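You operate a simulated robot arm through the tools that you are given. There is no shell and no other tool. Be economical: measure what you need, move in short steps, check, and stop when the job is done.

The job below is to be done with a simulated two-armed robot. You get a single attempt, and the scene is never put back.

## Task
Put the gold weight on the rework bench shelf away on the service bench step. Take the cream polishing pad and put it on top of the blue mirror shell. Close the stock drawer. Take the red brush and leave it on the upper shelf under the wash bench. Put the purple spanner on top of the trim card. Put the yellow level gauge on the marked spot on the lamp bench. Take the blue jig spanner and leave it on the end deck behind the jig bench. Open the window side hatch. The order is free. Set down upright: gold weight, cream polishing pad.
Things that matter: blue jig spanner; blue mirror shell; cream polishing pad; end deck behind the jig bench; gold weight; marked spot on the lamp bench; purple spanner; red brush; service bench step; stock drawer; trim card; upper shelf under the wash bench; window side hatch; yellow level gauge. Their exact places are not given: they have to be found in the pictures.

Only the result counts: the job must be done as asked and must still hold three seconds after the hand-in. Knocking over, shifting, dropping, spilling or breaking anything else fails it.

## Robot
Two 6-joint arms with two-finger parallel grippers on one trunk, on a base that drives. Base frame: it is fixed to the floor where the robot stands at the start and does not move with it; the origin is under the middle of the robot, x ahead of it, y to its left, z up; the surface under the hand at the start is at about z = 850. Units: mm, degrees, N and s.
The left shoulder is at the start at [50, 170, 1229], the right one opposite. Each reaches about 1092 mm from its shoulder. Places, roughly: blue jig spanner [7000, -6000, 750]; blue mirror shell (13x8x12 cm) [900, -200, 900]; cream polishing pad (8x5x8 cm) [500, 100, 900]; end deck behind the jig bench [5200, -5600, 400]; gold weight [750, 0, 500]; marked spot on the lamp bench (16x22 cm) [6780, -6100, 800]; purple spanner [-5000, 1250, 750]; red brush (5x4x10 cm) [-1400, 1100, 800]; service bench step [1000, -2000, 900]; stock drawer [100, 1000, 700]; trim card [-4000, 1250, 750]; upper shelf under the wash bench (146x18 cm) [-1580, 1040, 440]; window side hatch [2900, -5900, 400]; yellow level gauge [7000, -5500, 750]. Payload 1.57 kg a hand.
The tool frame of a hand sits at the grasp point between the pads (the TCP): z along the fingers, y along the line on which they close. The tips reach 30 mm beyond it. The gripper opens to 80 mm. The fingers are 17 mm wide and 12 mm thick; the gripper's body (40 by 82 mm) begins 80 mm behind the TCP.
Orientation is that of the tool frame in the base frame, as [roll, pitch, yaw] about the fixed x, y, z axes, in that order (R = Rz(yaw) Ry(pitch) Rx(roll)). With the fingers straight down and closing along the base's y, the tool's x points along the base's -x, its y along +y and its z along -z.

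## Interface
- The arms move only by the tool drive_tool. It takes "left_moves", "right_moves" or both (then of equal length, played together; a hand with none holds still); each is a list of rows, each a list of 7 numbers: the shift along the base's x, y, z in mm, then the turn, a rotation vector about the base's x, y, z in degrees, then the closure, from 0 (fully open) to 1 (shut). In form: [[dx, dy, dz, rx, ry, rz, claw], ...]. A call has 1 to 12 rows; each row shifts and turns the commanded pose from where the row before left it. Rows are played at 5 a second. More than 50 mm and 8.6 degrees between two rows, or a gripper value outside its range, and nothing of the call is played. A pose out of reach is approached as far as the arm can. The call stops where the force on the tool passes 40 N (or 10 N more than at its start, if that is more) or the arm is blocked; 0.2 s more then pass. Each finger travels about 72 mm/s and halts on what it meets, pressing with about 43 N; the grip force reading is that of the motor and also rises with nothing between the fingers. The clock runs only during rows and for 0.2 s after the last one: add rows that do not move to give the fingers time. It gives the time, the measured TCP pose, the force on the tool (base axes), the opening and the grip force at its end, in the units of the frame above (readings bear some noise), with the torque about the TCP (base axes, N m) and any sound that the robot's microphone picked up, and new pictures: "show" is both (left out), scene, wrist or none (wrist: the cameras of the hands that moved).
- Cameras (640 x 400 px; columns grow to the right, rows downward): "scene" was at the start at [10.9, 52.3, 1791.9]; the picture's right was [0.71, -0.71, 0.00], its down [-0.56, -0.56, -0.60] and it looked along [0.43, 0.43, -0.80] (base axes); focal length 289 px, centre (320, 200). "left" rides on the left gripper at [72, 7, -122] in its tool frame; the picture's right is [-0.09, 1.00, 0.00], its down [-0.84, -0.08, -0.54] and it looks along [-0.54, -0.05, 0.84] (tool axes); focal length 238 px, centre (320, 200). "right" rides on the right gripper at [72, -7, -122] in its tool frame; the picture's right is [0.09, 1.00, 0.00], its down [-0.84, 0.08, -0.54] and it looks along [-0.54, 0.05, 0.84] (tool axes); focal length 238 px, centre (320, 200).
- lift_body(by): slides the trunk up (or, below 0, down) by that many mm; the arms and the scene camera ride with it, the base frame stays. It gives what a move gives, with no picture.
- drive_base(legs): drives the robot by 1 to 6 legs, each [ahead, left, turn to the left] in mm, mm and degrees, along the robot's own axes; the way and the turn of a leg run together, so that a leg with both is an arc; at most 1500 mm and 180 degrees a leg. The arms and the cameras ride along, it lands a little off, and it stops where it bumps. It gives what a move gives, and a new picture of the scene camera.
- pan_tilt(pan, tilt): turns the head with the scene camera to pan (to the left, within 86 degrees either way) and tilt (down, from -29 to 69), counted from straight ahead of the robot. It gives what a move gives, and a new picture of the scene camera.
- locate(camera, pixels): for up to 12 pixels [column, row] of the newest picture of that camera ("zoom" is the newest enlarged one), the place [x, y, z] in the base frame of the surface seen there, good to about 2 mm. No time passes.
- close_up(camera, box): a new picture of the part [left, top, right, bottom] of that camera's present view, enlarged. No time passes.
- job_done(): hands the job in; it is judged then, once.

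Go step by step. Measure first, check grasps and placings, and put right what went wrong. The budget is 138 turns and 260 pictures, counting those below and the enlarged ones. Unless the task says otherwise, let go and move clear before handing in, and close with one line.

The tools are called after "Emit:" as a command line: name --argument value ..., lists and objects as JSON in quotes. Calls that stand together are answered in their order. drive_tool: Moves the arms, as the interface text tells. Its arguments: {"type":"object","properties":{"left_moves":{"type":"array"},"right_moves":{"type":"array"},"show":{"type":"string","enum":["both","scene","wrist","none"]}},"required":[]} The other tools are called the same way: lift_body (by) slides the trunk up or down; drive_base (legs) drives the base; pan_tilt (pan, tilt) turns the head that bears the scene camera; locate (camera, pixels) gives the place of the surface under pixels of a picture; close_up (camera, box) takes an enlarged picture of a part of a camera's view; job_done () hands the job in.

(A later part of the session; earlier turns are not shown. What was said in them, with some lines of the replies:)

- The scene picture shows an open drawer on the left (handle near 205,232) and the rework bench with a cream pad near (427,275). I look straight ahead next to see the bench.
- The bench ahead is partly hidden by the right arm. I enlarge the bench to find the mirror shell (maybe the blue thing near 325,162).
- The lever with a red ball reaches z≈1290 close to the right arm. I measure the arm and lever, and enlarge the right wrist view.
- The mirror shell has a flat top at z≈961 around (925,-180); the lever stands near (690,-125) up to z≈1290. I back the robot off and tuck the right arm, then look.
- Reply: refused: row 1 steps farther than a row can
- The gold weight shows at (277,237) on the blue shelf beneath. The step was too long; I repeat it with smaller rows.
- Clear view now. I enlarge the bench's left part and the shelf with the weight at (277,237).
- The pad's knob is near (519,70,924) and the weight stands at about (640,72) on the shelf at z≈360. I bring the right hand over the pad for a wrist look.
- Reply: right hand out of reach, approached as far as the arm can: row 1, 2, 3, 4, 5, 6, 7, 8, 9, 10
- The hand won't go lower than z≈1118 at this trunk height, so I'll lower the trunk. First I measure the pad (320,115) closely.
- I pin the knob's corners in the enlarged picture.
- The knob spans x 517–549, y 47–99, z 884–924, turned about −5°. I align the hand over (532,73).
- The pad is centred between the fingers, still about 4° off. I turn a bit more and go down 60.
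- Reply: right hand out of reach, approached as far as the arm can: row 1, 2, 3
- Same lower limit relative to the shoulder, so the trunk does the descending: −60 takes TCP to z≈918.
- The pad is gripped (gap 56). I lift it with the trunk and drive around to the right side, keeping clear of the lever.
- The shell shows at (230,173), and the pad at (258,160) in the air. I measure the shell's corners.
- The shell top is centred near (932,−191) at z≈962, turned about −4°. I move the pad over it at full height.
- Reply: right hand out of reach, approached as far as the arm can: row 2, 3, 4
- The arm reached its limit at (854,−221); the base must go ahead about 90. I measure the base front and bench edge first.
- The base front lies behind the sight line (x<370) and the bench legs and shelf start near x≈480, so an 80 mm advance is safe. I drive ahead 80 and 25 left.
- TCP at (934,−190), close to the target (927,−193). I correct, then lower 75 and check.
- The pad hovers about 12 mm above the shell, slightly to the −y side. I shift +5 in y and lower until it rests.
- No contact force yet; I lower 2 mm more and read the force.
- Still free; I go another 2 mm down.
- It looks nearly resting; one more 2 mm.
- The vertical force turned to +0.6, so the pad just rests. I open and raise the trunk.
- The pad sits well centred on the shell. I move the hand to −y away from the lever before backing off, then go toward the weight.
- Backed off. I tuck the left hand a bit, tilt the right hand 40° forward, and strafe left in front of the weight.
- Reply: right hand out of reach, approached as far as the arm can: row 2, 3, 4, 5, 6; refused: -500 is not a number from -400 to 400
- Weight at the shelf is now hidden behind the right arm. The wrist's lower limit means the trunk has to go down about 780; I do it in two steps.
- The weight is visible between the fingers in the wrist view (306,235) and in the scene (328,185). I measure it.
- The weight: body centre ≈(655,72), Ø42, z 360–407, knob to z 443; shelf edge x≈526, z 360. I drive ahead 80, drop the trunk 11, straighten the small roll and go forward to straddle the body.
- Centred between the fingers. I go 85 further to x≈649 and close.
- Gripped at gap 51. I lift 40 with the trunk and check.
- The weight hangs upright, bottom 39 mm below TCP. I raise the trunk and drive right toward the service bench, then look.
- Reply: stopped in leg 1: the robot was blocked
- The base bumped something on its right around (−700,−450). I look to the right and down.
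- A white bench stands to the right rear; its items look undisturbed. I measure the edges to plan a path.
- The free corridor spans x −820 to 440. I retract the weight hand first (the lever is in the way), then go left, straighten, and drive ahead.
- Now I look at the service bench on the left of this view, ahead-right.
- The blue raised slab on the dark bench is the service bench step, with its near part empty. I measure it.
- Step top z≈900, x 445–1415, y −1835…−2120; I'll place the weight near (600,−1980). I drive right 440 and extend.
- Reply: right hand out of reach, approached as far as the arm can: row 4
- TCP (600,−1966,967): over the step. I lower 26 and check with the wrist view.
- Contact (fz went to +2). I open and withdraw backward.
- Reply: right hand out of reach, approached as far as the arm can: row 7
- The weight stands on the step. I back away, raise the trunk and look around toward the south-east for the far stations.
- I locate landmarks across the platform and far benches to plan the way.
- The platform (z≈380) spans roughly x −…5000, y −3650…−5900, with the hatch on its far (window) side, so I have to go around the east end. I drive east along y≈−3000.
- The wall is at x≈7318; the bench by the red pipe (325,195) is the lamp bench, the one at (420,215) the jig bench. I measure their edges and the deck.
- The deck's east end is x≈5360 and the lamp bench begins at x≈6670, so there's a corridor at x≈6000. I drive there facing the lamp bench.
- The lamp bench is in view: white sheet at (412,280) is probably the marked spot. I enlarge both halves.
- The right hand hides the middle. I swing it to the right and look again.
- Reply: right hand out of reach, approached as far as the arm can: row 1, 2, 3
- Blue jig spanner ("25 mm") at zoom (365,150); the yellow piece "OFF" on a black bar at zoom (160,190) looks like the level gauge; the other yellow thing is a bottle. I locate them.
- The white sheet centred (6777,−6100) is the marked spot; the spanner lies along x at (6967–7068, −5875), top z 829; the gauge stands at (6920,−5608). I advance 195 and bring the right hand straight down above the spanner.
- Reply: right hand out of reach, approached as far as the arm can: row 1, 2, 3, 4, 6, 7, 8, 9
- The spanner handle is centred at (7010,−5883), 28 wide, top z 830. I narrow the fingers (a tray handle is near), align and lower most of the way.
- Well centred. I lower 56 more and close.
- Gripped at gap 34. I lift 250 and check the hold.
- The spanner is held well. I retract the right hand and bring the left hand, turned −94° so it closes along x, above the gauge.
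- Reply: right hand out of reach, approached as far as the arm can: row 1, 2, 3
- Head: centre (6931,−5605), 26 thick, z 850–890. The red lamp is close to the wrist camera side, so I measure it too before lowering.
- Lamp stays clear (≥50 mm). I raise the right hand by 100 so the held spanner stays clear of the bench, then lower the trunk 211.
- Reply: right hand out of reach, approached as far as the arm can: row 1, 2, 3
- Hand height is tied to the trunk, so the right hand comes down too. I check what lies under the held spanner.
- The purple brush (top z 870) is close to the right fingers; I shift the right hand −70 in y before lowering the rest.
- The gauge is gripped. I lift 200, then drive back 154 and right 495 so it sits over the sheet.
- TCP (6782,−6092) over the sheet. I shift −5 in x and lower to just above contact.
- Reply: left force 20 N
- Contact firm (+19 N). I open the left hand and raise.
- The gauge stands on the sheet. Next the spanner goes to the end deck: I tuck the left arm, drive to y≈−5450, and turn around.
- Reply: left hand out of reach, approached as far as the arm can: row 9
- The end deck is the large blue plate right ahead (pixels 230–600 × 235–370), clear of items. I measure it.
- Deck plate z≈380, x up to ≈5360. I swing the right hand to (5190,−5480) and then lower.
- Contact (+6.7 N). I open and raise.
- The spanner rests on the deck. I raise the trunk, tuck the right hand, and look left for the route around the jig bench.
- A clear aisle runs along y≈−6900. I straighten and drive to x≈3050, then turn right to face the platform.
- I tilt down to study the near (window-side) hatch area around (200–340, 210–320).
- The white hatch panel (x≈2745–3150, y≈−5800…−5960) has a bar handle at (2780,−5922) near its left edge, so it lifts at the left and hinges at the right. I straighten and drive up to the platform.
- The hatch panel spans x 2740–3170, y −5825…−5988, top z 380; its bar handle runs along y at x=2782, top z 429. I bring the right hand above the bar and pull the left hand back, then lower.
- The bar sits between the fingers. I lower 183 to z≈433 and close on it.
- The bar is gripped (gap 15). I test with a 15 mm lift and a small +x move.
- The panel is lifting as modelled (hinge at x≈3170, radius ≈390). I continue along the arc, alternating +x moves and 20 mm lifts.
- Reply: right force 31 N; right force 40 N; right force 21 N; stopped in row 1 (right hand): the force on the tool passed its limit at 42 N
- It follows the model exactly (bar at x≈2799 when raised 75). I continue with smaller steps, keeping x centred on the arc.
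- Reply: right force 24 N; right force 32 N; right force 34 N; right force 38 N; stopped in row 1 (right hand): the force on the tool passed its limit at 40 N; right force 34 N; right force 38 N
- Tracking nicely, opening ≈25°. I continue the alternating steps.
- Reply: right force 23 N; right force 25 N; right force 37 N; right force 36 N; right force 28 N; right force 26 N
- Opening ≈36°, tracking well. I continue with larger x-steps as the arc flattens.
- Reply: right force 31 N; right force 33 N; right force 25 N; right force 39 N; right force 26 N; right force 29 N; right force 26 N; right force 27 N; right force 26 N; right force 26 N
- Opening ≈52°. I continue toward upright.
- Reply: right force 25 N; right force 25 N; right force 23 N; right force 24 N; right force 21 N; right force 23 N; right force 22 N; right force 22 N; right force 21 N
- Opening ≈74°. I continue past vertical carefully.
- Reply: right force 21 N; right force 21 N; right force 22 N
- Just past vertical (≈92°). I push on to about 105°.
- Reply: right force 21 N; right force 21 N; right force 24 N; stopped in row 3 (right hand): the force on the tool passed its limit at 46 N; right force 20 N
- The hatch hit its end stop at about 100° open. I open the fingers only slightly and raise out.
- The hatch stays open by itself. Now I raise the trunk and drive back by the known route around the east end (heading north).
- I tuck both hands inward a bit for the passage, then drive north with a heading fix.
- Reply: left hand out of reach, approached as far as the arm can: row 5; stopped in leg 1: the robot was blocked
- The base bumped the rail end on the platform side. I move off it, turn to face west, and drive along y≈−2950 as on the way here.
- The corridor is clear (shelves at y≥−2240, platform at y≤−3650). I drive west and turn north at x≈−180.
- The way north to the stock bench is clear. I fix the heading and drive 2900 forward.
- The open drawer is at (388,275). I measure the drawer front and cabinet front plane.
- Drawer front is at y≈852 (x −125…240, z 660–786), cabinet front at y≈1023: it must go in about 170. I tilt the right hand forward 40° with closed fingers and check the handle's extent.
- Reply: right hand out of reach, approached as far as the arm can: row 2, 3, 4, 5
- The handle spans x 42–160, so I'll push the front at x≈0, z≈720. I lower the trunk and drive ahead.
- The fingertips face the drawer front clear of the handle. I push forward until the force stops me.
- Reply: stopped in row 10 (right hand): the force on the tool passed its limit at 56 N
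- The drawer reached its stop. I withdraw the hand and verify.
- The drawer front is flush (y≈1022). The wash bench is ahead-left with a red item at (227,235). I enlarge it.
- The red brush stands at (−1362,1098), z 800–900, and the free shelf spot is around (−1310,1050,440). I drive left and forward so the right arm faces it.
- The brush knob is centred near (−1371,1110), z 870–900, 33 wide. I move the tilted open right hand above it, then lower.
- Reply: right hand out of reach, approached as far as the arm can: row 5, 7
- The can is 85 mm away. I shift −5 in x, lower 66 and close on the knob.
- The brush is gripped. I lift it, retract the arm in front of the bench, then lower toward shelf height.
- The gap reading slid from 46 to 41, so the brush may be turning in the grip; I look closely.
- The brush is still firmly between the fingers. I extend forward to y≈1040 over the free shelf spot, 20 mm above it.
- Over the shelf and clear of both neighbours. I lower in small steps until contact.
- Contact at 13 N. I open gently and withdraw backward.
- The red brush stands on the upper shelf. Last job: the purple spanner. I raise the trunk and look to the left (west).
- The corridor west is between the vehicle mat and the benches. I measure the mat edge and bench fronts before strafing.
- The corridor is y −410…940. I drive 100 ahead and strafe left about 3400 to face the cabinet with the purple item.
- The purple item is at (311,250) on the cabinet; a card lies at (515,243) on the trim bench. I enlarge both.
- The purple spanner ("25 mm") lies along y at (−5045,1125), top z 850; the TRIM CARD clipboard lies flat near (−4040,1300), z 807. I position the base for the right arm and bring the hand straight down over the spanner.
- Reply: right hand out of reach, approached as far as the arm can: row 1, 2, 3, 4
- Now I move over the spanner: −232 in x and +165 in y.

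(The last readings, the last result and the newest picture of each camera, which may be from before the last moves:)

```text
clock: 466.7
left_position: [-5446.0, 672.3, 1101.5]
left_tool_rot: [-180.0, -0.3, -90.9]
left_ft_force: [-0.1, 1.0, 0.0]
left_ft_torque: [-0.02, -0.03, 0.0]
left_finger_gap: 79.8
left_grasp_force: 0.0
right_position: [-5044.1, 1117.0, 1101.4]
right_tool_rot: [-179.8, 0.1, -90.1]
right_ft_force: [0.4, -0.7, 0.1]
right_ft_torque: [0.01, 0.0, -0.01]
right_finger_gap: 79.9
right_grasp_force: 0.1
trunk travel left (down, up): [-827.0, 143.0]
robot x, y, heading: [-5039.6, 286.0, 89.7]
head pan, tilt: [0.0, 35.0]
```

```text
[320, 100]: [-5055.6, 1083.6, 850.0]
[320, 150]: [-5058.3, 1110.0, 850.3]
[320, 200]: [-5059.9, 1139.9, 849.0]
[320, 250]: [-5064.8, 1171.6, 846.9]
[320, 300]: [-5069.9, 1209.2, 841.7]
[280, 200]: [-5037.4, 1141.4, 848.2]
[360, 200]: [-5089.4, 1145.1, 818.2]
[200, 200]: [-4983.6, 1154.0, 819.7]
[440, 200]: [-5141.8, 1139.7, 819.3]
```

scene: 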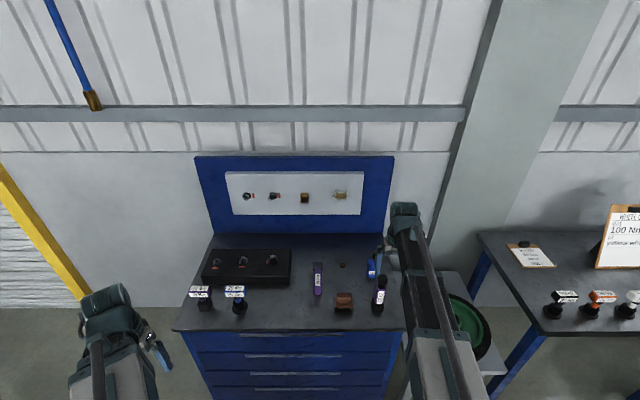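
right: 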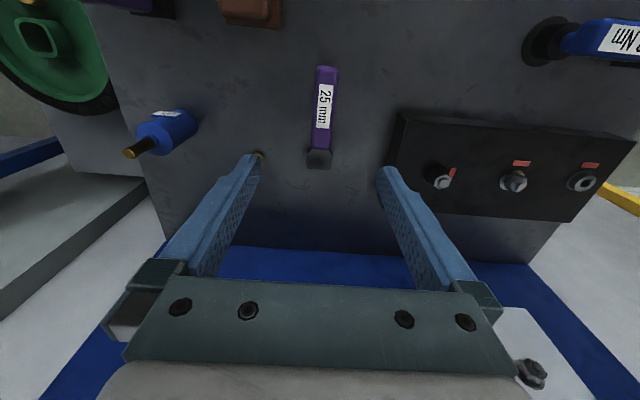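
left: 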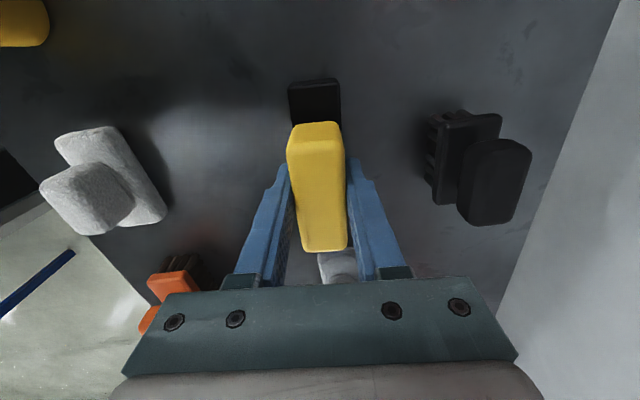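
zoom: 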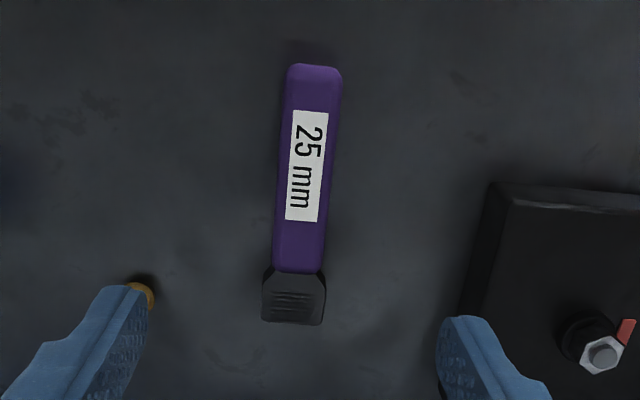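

The spanner's axis is at x≈−5051, handle y 1065–1182. I align to (−5051,1128) with narrowed fingers and lower.

Emit:
drive_tool --right_moves '[[-6, 11, 0, 0, 0, 1, 0.4], [0, 0, 0, 0, 0, 0, 0.4], [0, 0, 0, 0, 0, 0, 0.4]]' --show "none"

Emit:
lift_body --by -200

Emit:
close_up --camera "right" --box '[160, 40, 480, 260]'

```text
clock: 467.5
left_position: [-5446.4, 671.4, 1101.2]
left_tool_rot: [179.9, -0.4, -90.9]
left_ft_force: [-0.1, 0.4, 0.4]
left_ft_torque: [0.0, -0.01, 0.03]
left_finger_gap: 80.2
left_grasp_force: 0.0
right_position: [-5050.4, 1127.5, 1100.8]
right_tool_rot: [-179.6, 0.1, -89.1]
right_ft_force: [-0.4, 1.1, -0.5]
right_ft_torque: [-0.01, -0.01, -0.03]
right_finger_gap: 47.9
right_grasp_force: 0.0
trunk travel left (down, up): [-827.0, 143.0]
robot x, y, heading: [-5043.8, 288.9, 89.8]
head pan, tilt: [0.0, 35.0]
```

```text
clock: 469.7
left_position: [-5445.7, 671.4, 900.6]
left_tool_rot: [179.9, -0.2, -91.0]
left_ft_force: [0.6, 0.6, 0.8]
left_ft_torque: [0.03, 0.01, -0.01]
left_finger_gap: 79.9
left_grasp_force: 0.1
right_position: [-5051.0, 1126.9, 902.0]
right_tool_rot: [-179.7, -0.1, -89.2]
right_ft_force: [0.4, -0.4, -0.3]
right_ft_torque: [0.03, -0.01, -0.01]
right_finger_gap: 47.9
right_grasp_force: 0.1
trunk travel left (down, up): [-627.0, 343.0]
robot x, y, heading: [-5042.4, 286.6, 89.8]
head pan, tilt: [0.0, 35.0]
```

```text
1.82 times, centred on (320, 150) of right
```

zoom: 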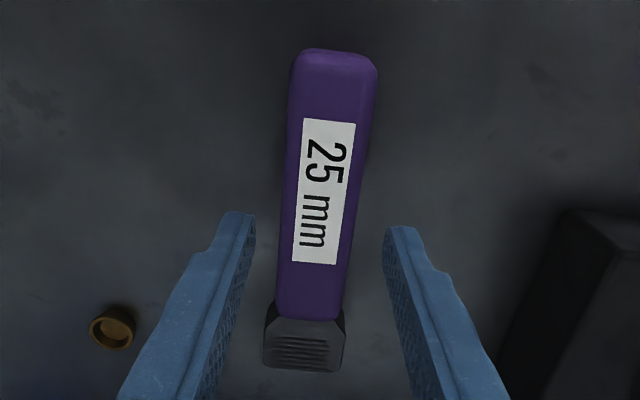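

The spanner leans about 5° relative to the hand; I turn −5°, lower 46 and close.

Emit:
drive_tool --right_moves '[[0, 0, 0, 0, 0, -5, 0.4]]' --show "none"

Emit:
lift_body --by -45

Emit:
drive_tool --right_moves '[[0, 0, 0, 0, 0, 0, 0.7], [0, 0, 0, 0, 0, 0, 1], [0, 0, 0, 0, 0, 0, 1], [0, 0, 0, 0, 0, 0, 1]]' --show "wrist"

```text
clock: 470.1
left_position: [-5446.4, 671.0, 902.5]
left_tool_rot: [179.9, -0.3, -90.9]
left_ft_force: [-0.6, -0.2, 0.0]
left_ft_torque: [0.0, -0.02, -0.03]
left_finger_gap: 80.1
left_grasp_force: 0.0
right_position: [-5050.0, 1128.0, 901.6]
right_tool_rot: [-179.8, 0.0, -94.2]
right_ft_force: [0.1, 0.6, 0.6]
right_ft_torque: [-0.01, 0.01, 0.02]
right_finger_gap: 48.2
right_grasp_force: 0.1
trunk travel left (down, up): [-627.0, 343.0]
robot x, y, heading: [-5042.7, 288.7, 89.8]
head pan, tilt: [0.0, 35.0]
```

```text
clock: 471.0
left_position: [-5445.5, 671.8, 857.0]
left_tool_rot: [-180.0, -0.2, -90.9]
left_ft_force: [0.5, 0.5, -0.6]
left_ft_torque: [-0.01, 0.01, 0.03]
left_finger_gap: 80.1
left_grasp_force: 0.0
right_position: [-5050.2, 1126.7, 857.7]
right_tool_rot: [-179.7, 0.0, -94.2]
right_ft_force: [0.9, 0.3, 0.3]
right_ft_torque: [0.02, -0.01, 0.0]
right_finger_gap: 48.0
right_grasp_force: 0.0
trunk travel left (down, up): [-582.0, 388.0]
robot x, y, heading: [-5043.1, 288.4, 89.9]
head pan, tilt: [0.0, 35.0]
```

```text
clock: 472.0
left_position: [-5446.2, 671.4, 856.9]
left_tool_rot: [179.9, -0.2, -90.9]
left_ft_force: [0.0, 0.0, -0.2]
left_ft_torque: [0.03, 0.01, -0.01]
left_finger_gap: 79.9
left_grasp_force: 0.1
right_position: [-5051.4, 1127.0, 857.8]
right_tool_rot: [-179.7, 0.0, -94.1]
right_ft_force: [0.5, 0.0, 0.5]
right_ft_torque: [-0.06, 0.03, 0.1]
right_finger_gap: 34.1
right_grasp_force: 41.7
trunk travel left (down, up): [-582.0, 388.0]
robot x, y, heading: [-5040.2, 286.1, 90.1]
head pan, tilt: [0.0, 35.0]
```

right: 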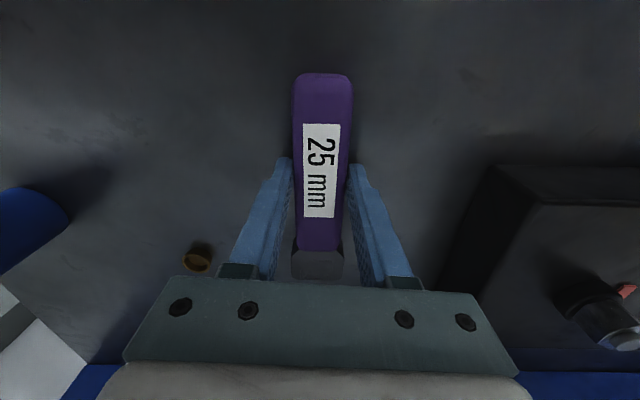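

The purple spanner is gripped. I lift, retract the arm, and drive right to face the trim bench.

Emit:
lift_body --by 260

Emit:
drive_tool --right_moves '[[20, -45, 0, 0, 0, 0, 1], [20, -45, 0, 0, 0, 0, 1], [20, -45, 0, 0, 0, 0, 1], [20, -45, 0, 0, 0, 0, 1], [20, -45, 0, 0, 0, 0, 1], [20, -45, 0, 0, 0, 0, 1]]' --show "none"

Emit:
drive_base --legs '[[0, -870, 0], [110, 0, 0]]'

Emit:
close_up --camera "scene" --box '[230, 180, 500, 350]'

```text
clock: 474.6
left_position: [-5446.2, 671.5, 1115.7]
left_tool_rot: [180.0, -0.3, -90.9]
left_ft_force: [-0.5, -0.4, 0.1]
left_ft_torque: [0.0, -0.02, 0.01]
left_finger_gap: 80.1
left_grasp_force: 0.1
right_position: [-5051.2, 1126.8, 1116.1]
right_tool_rot: [-179.8, 0.0, -94.1]
right_ft_force: [-1.1, 0.0, -2.7]
right_ft_torque: [-0.01, -0.01, 0.01]
right_finger_gap: 33.6
right_grasp_force: 41.7
trunk travel left (down, up): [-842.0, 128.0]
robot x, y, heading: [-5044.7, 290.2, 90.0]
head pan, tilt: [0.0, 35.0]
```

```text
clock: 476.1
left_position: [-5446.6, 670.5, 1117.0]
left_tool_rot: [179.9, -0.2, -90.8]
left_ft_force: [0.0, -0.7, 0.2]
left_ft_torque: [0.0, 0.0, -0.04]
left_finger_gap: 80.2
left_grasp_force: 0.0
right_position: [-4930.5, 860.0, 1117.4]
right_tool_rot: [-179.7, 0.0, -94.1]
right_ft_force: [0.0, 0.0, -1.7]
right_ft_torque: [-0.03, 0.0, 0.01]
right_finger_gap: 33.5
right_grasp_force: 41.5
trunk travel left (down, up): [-842.0, 128.0]
robot x, y, heading: [-5039.0, 288.2, 90.2]
head pan, tilt: [0.0, 35.0]
```

```text
clock: 481.4
left_position: [-4565.7, 783.0, 1115.7]
left_tool_rot: [179.9, -0.2, -92.1]
left_ft_force: [-0.2, 0.6, 0.3]
left_ft_torque: [-0.02, -0.02, 0.03]
left_finger_gap: 80.0
left_grasp_force: 0.1
right_position: [-4048.1, 960.9, 1116.2]
right_tool_rot: [-179.8, -0.2, -95.4]
right_ft_force: [1.2, 0.8, -1.0]
right_ft_torque: [-0.06, 0.0, 0.02]
right_finger_gap: 33.6
right_grasp_force: 41.3
trunk travel left (down, up): [-842.0, 128.0]
robot x, y, heading: [-4169.4, 387.6, 88.5]
head pan, tilt: [0.0, 35.0]
```

scene: 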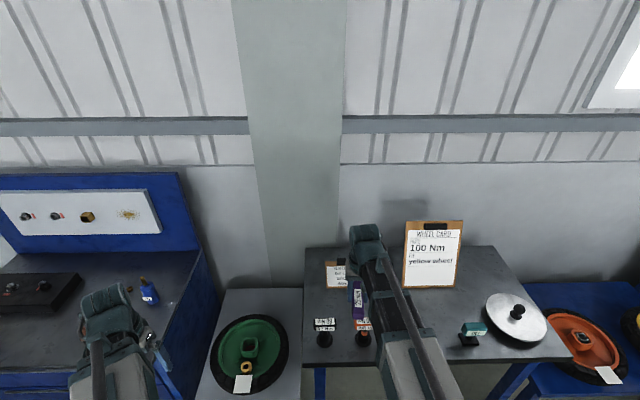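

```text
2.35 times, centred on (365, 265) of scene
```

zoom: 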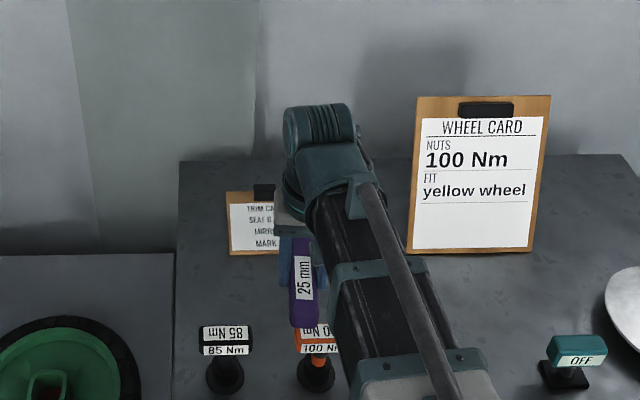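

Emit:
locate --camera "zoom" --pixels '[[232, 200], [232, 250], [270, 250], [250, 225], [262, 192], [410, 250], [415, 150]]'

Emit:
close_up --camera "right" --box '[0, 0, 640, 400]'

```text
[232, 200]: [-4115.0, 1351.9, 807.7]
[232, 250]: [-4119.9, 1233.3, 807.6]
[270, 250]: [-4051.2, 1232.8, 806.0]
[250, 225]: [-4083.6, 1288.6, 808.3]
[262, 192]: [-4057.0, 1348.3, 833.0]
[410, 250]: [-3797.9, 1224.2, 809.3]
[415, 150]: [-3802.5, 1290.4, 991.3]
```

```text
1.00 times, centred on (320, 200) of right (not enlarged: the box is as wide or as high as the picture)
```

zoom: 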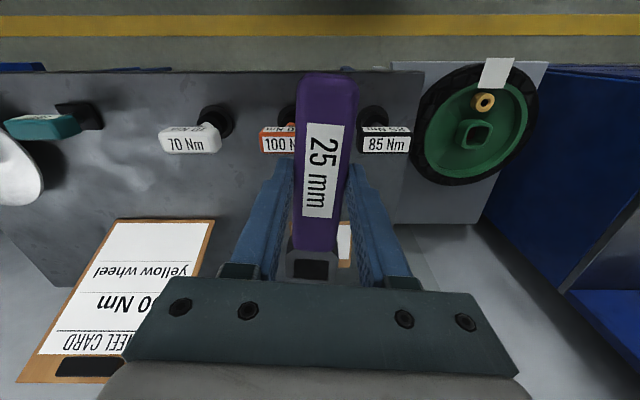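

The card lies at x −4122…−3985, y 1228…1370, z 807, with a clip at y≈1349. I turn the spanner crosswise (along x) while moving it over the card's free area.

Emit:
drive_tool --right_moves '[[0.8, 26.8, 0, 0, 0, 7.9, 1], [0.8, 26.8, 0, 0, 0, 7.9, 1], [0.8, 26.8, 0, 0, 0, 7.9, 1], [0.8, 26.8, 0, 0, 0, 7.9, 1], [0.8, 26.8, 0, 0, 0, 7.9, 1], [0.8, 26.8, 0, 0, 0, 7.9, 1], [0.8, 26.8, 0, 0, 0, 7.9, 1], [0.8, 26.8, 0, 0, 0, 7.9, 1], [0.8, 26.8, 0, 0, 0, 7.9, 1], [0.8, 26.8, 0, 0, 0, 7.9, 1], [0.8, 26.8, 0, 0, 0, 7.9, 1], [0.8, 26.8, 0, 0, 0, 7.9, 1]]' --show "both"

```text
clock: 484.1
left_position: [-4566.4, 782.0, 1116.6]
left_tool_rot: [179.9, -0.3, -92.1]
left_ft_force: [0.1, 0.3, 0.1]
left_ft_torque: [0.0, -0.04, 0.01]
left_finger_gap: 80.2
left_grasp_force: 0.0
right_position: [-4037.6, 1282.0, 1115.9]
right_tool_rot: [-179.7, 0.0, -0.4]
right_ft_force: [0.2, -0.2, -2.4]
right_ft_torque: [-0.01, 0.01, 0.01]
right_finger_gap: 33.3
right_grasp_force: 41.4
trunk travel left (down, up): [-842.0, 128.0]
robot x, y, heading: [-4168.5, 387.6, 88.9]
head pan, tilt: [0.0, 35.0]
```

scene: 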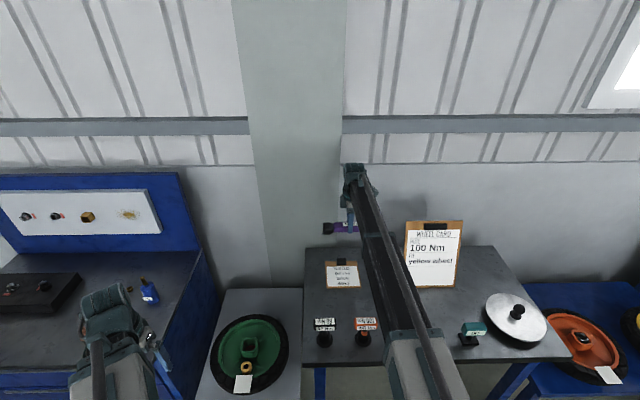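
right: 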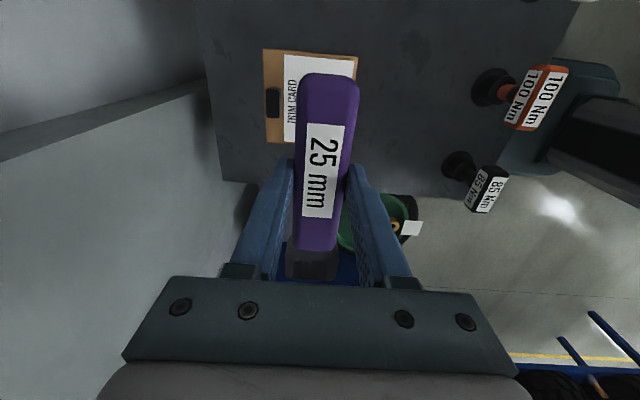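

Emit:
locate --camera "right" --pixels '[[268, 55], [352, 62], [270, 138], [290, 100], [272, 105]]'

Emit:
lift_body --by -240

Emit:
close_up --camera "right" --box '[0, 0, 640, 400]'

Emit:
close_up --camera "scene" --box '[290, 210, 430, 320]'

```text
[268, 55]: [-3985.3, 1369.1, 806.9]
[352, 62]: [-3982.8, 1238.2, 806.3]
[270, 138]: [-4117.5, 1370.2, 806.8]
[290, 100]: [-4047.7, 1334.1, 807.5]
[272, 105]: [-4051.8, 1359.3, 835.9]
```

```text
clock: 486.6
left_position: [-4566.4, 781.4, 877.3]
left_tool_rot: [179.9, -0.3, -92.2]
left_ft_force: [0.9, 0.2, 0.5]
left_ft_torque: [0.02, 0.03, 0.03]
left_finger_gap: 80.0
left_grasp_force: 0.0
right_position: [-4037.5, 1281.4, 878.2]
right_tool_rot: [-179.8, 0.0, -0.7]
right_ft_force: [0.3, -0.2, -2.0]
right_ft_torque: [-0.02, -0.04, 0.0]
right_finger_gap: 33.2
right_grasp_force: 42.1
trunk travel left (down, up): [-602.0, 368.0]
robot x, y, heading: [-4170.3, 389.7, 88.6]
head pan, tilt: [0.0, 35.0]
```

```text
1.00 times, centred on (320, 200) of right (not enlarged: the box is as wide or as high as the picture)
```

zoom: 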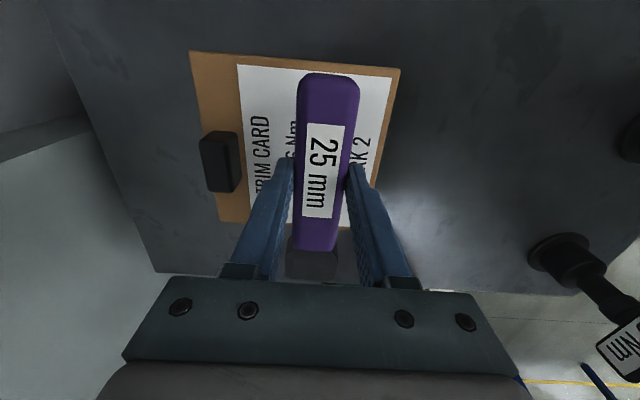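

```text
3.64 times, centred on (360, 265) of scene
```

zoom: 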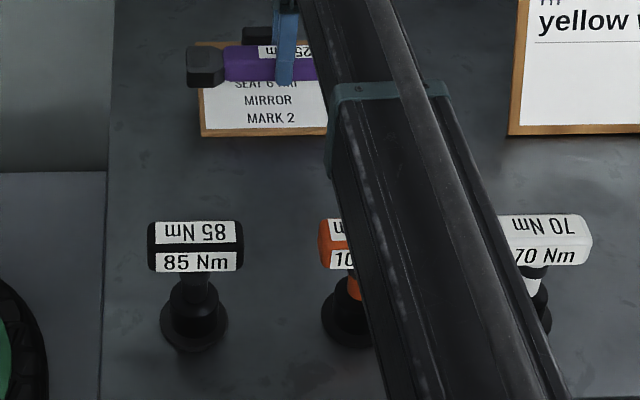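

Well placed over the card. I lower until contact.

Emit:
lift_body --by -28

Emit:
lift_body --by -3

Emit:
lift_body --by -2

```text
clock: 487.3
left_position: [-4567.0, 780.9, 849.3]
left_tool_rot: [179.9, -0.3, -92.1]
left_ft_force: [-0.6, 0.4, -0.6]
left_ft_torque: [0.02, -0.01, 0.0]
left_finger_gap: 80.2
left_grasp_force: 0.0
right_position: [-4038.0, 1281.5, 848.8]
right_tool_rot: [-179.9, 0.0, -0.6]
right_ft_force: [0.1, 0.2, -2.5]
right_ft_torque: [0.02, -0.04, 0.02]
right_finger_gap: 33.5
right_grasp_force: 41.0
trunk travel left (down, up): [-574.0, 396.0]
robot x, y, heading: [-4173.2, 389.9, 88.7]
head pan, tilt: [0.0, 35.0]
```

```text
clock: 487.8
left_position: [-4567.6, 780.8, 846.3]
left_tool_rot: [179.9, -0.3, -92.0]
left_ft_force: [0.3, 0.9, -0.4]
left_ft_torque: [-0.01, -0.02, -0.02]
left_finger_gap: 79.9
left_grasp_force: 0.0
right_position: [-4037.9, 1280.6, 846.2]
right_tool_rot: [-179.7, 0.0, -0.6]
right_ft_force: [0.7, 0.4, -1.3]
right_ft_torque: [0.0, -0.01, -0.03]
right_finger_gap: 33.3
right_grasp_force: 41.0
trunk travel left (down, up): [-571.0, 399.0]
robot x, y, heading: [-4173.6, 389.8, 88.8]
head pan, tilt: [0.0, 35.0]
```

```text
clock: 488.3
left_position: [-4566.0, 781.2, 844.6]
left_tool_rot: [179.8, -0.2, -92.1]
left_ft_force: [0.1, 0.1, 0.3]
left_ft_torque: [0.03, 0.02, 0.02]
left_finger_gap: 79.9
left_grasp_force: 0.1
right_position: [-4037.1, 1281.8, 844.5]
right_tool_rot: [-179.7, 0.0, -0.6]
right_ft_force: [-0.1, 1.8, 2.3]
right_ft_torque: [-0.06, 0.35, -0.12]
right_finger_gap: 33.5
right_grasp_force: 41.0
trunk travel left (down, up): [-569.0, 401.0]
robot x, y, heading: [-4171.4, 389.4, 88.7]
head pan, tilt: [0.0, 35.0]
```

Light contact. I open to about 48 mm (staying short of the clip) and raise.

Emit:
drive_tool --right_moves '[[0, 0, 0, 0, 0, 0, 0.5], [0, 0, 0, 0, 0, 0, 0.4], [0, 0, 0, 0, 0, 0, 0.4]]' --show "none"

Emit:
lift_body --by 240

Emit:
close_up --camera "right" --box '[0, 0, 640, 400]'

Emit:
close_up --camera "scene" --box '[290, 210, 430, 320]'

```text
clock: 489.1
left_position: [-4567.4, 781.0, 844.3]
left_tool_rot: [179.9, -0.3, -92.0]
left_ft_force: [-0.3, 0.3, 0.0]
left_ft_torque: [0.01, -0.02, 0.01]
left_finger_gap: 80.2
left_grasp_force: 0.0
right_position: [-4037.5, 1282.3, 844.5]
right_tool_rot: [-179.7, 0.0, -0.6]
right_ft_force: [-0.1, 0.4, 0.8]
right_ft_torque: [0.0, 0.01, 0.0]
right_finger_gap: 48.2
right_grasp_force: 0.0
trunk travel left (down, up): [-569.0, 401.0]
robot x, y, heading: [-4170.8, 391.3, 88.6]
head pan, tilt: [0.0, 35.0]
```

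```text
clock: 491.6
left_position: [-4567.4, 782.2, 1083.6]
left_tool_rot: [179.9, -0.3, -92.1]
left_ft_force: [0.1, -0.1, -0.9]
left_ft_torque: [-0.01, -0.03, -0.04]
left_finger_gap: 80.2
left_grasp_force: 0.1
right_position: [-4037.7, 1281.7, 1083.1]
right_tool_rot: [-179.6, -0.1, -0.5]
right_ft_force: [-0.4, -0.1, -0.3]
right_ft_torque: [0.03, 0.04, 0.02]
right_finger_gap: 47.9
right_grasp_force: 0.1
trunk travel left (down, up): [-809.0, 161.0]
robot x, y, heading: [-4171.7, 388.4, 88.9]
head pan, tilt: [0.0, 35.0]
```

```text
1.00 times, centred on (320, 200) of right (not enlarged: the box is as wide or as high as the picture)
```

zoom: 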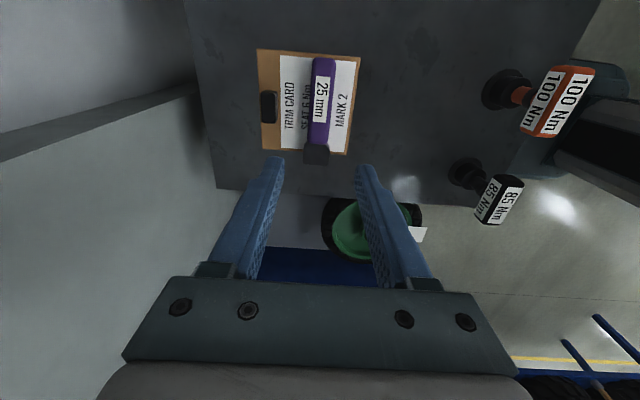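

```text
3.64 times, centred on (360, 265) of scene
```

zoom: 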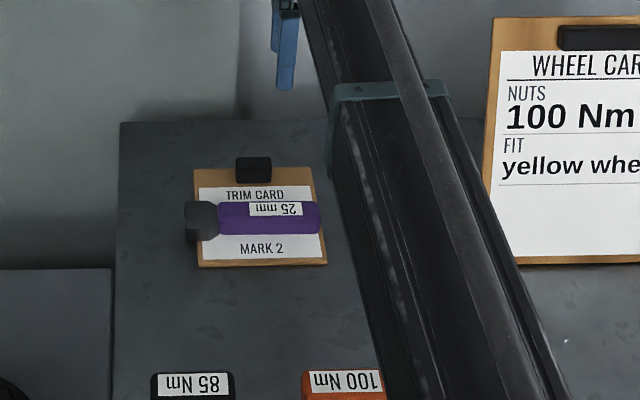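

The purple spanner lies on the trim card and the hand is well above it. All eight jobs are done and seen in pictures, so I hand in.

Emit:
job_done

```text
The job is handed in.
```

All eight jobs are done and handed in, each checked in the pictures or readings at the time. The base bumped two things while driving: a white bench to the right of the start and the platform's rail end. The bench's items looked undisturbed just after. I did not go back to inspect either one closely.
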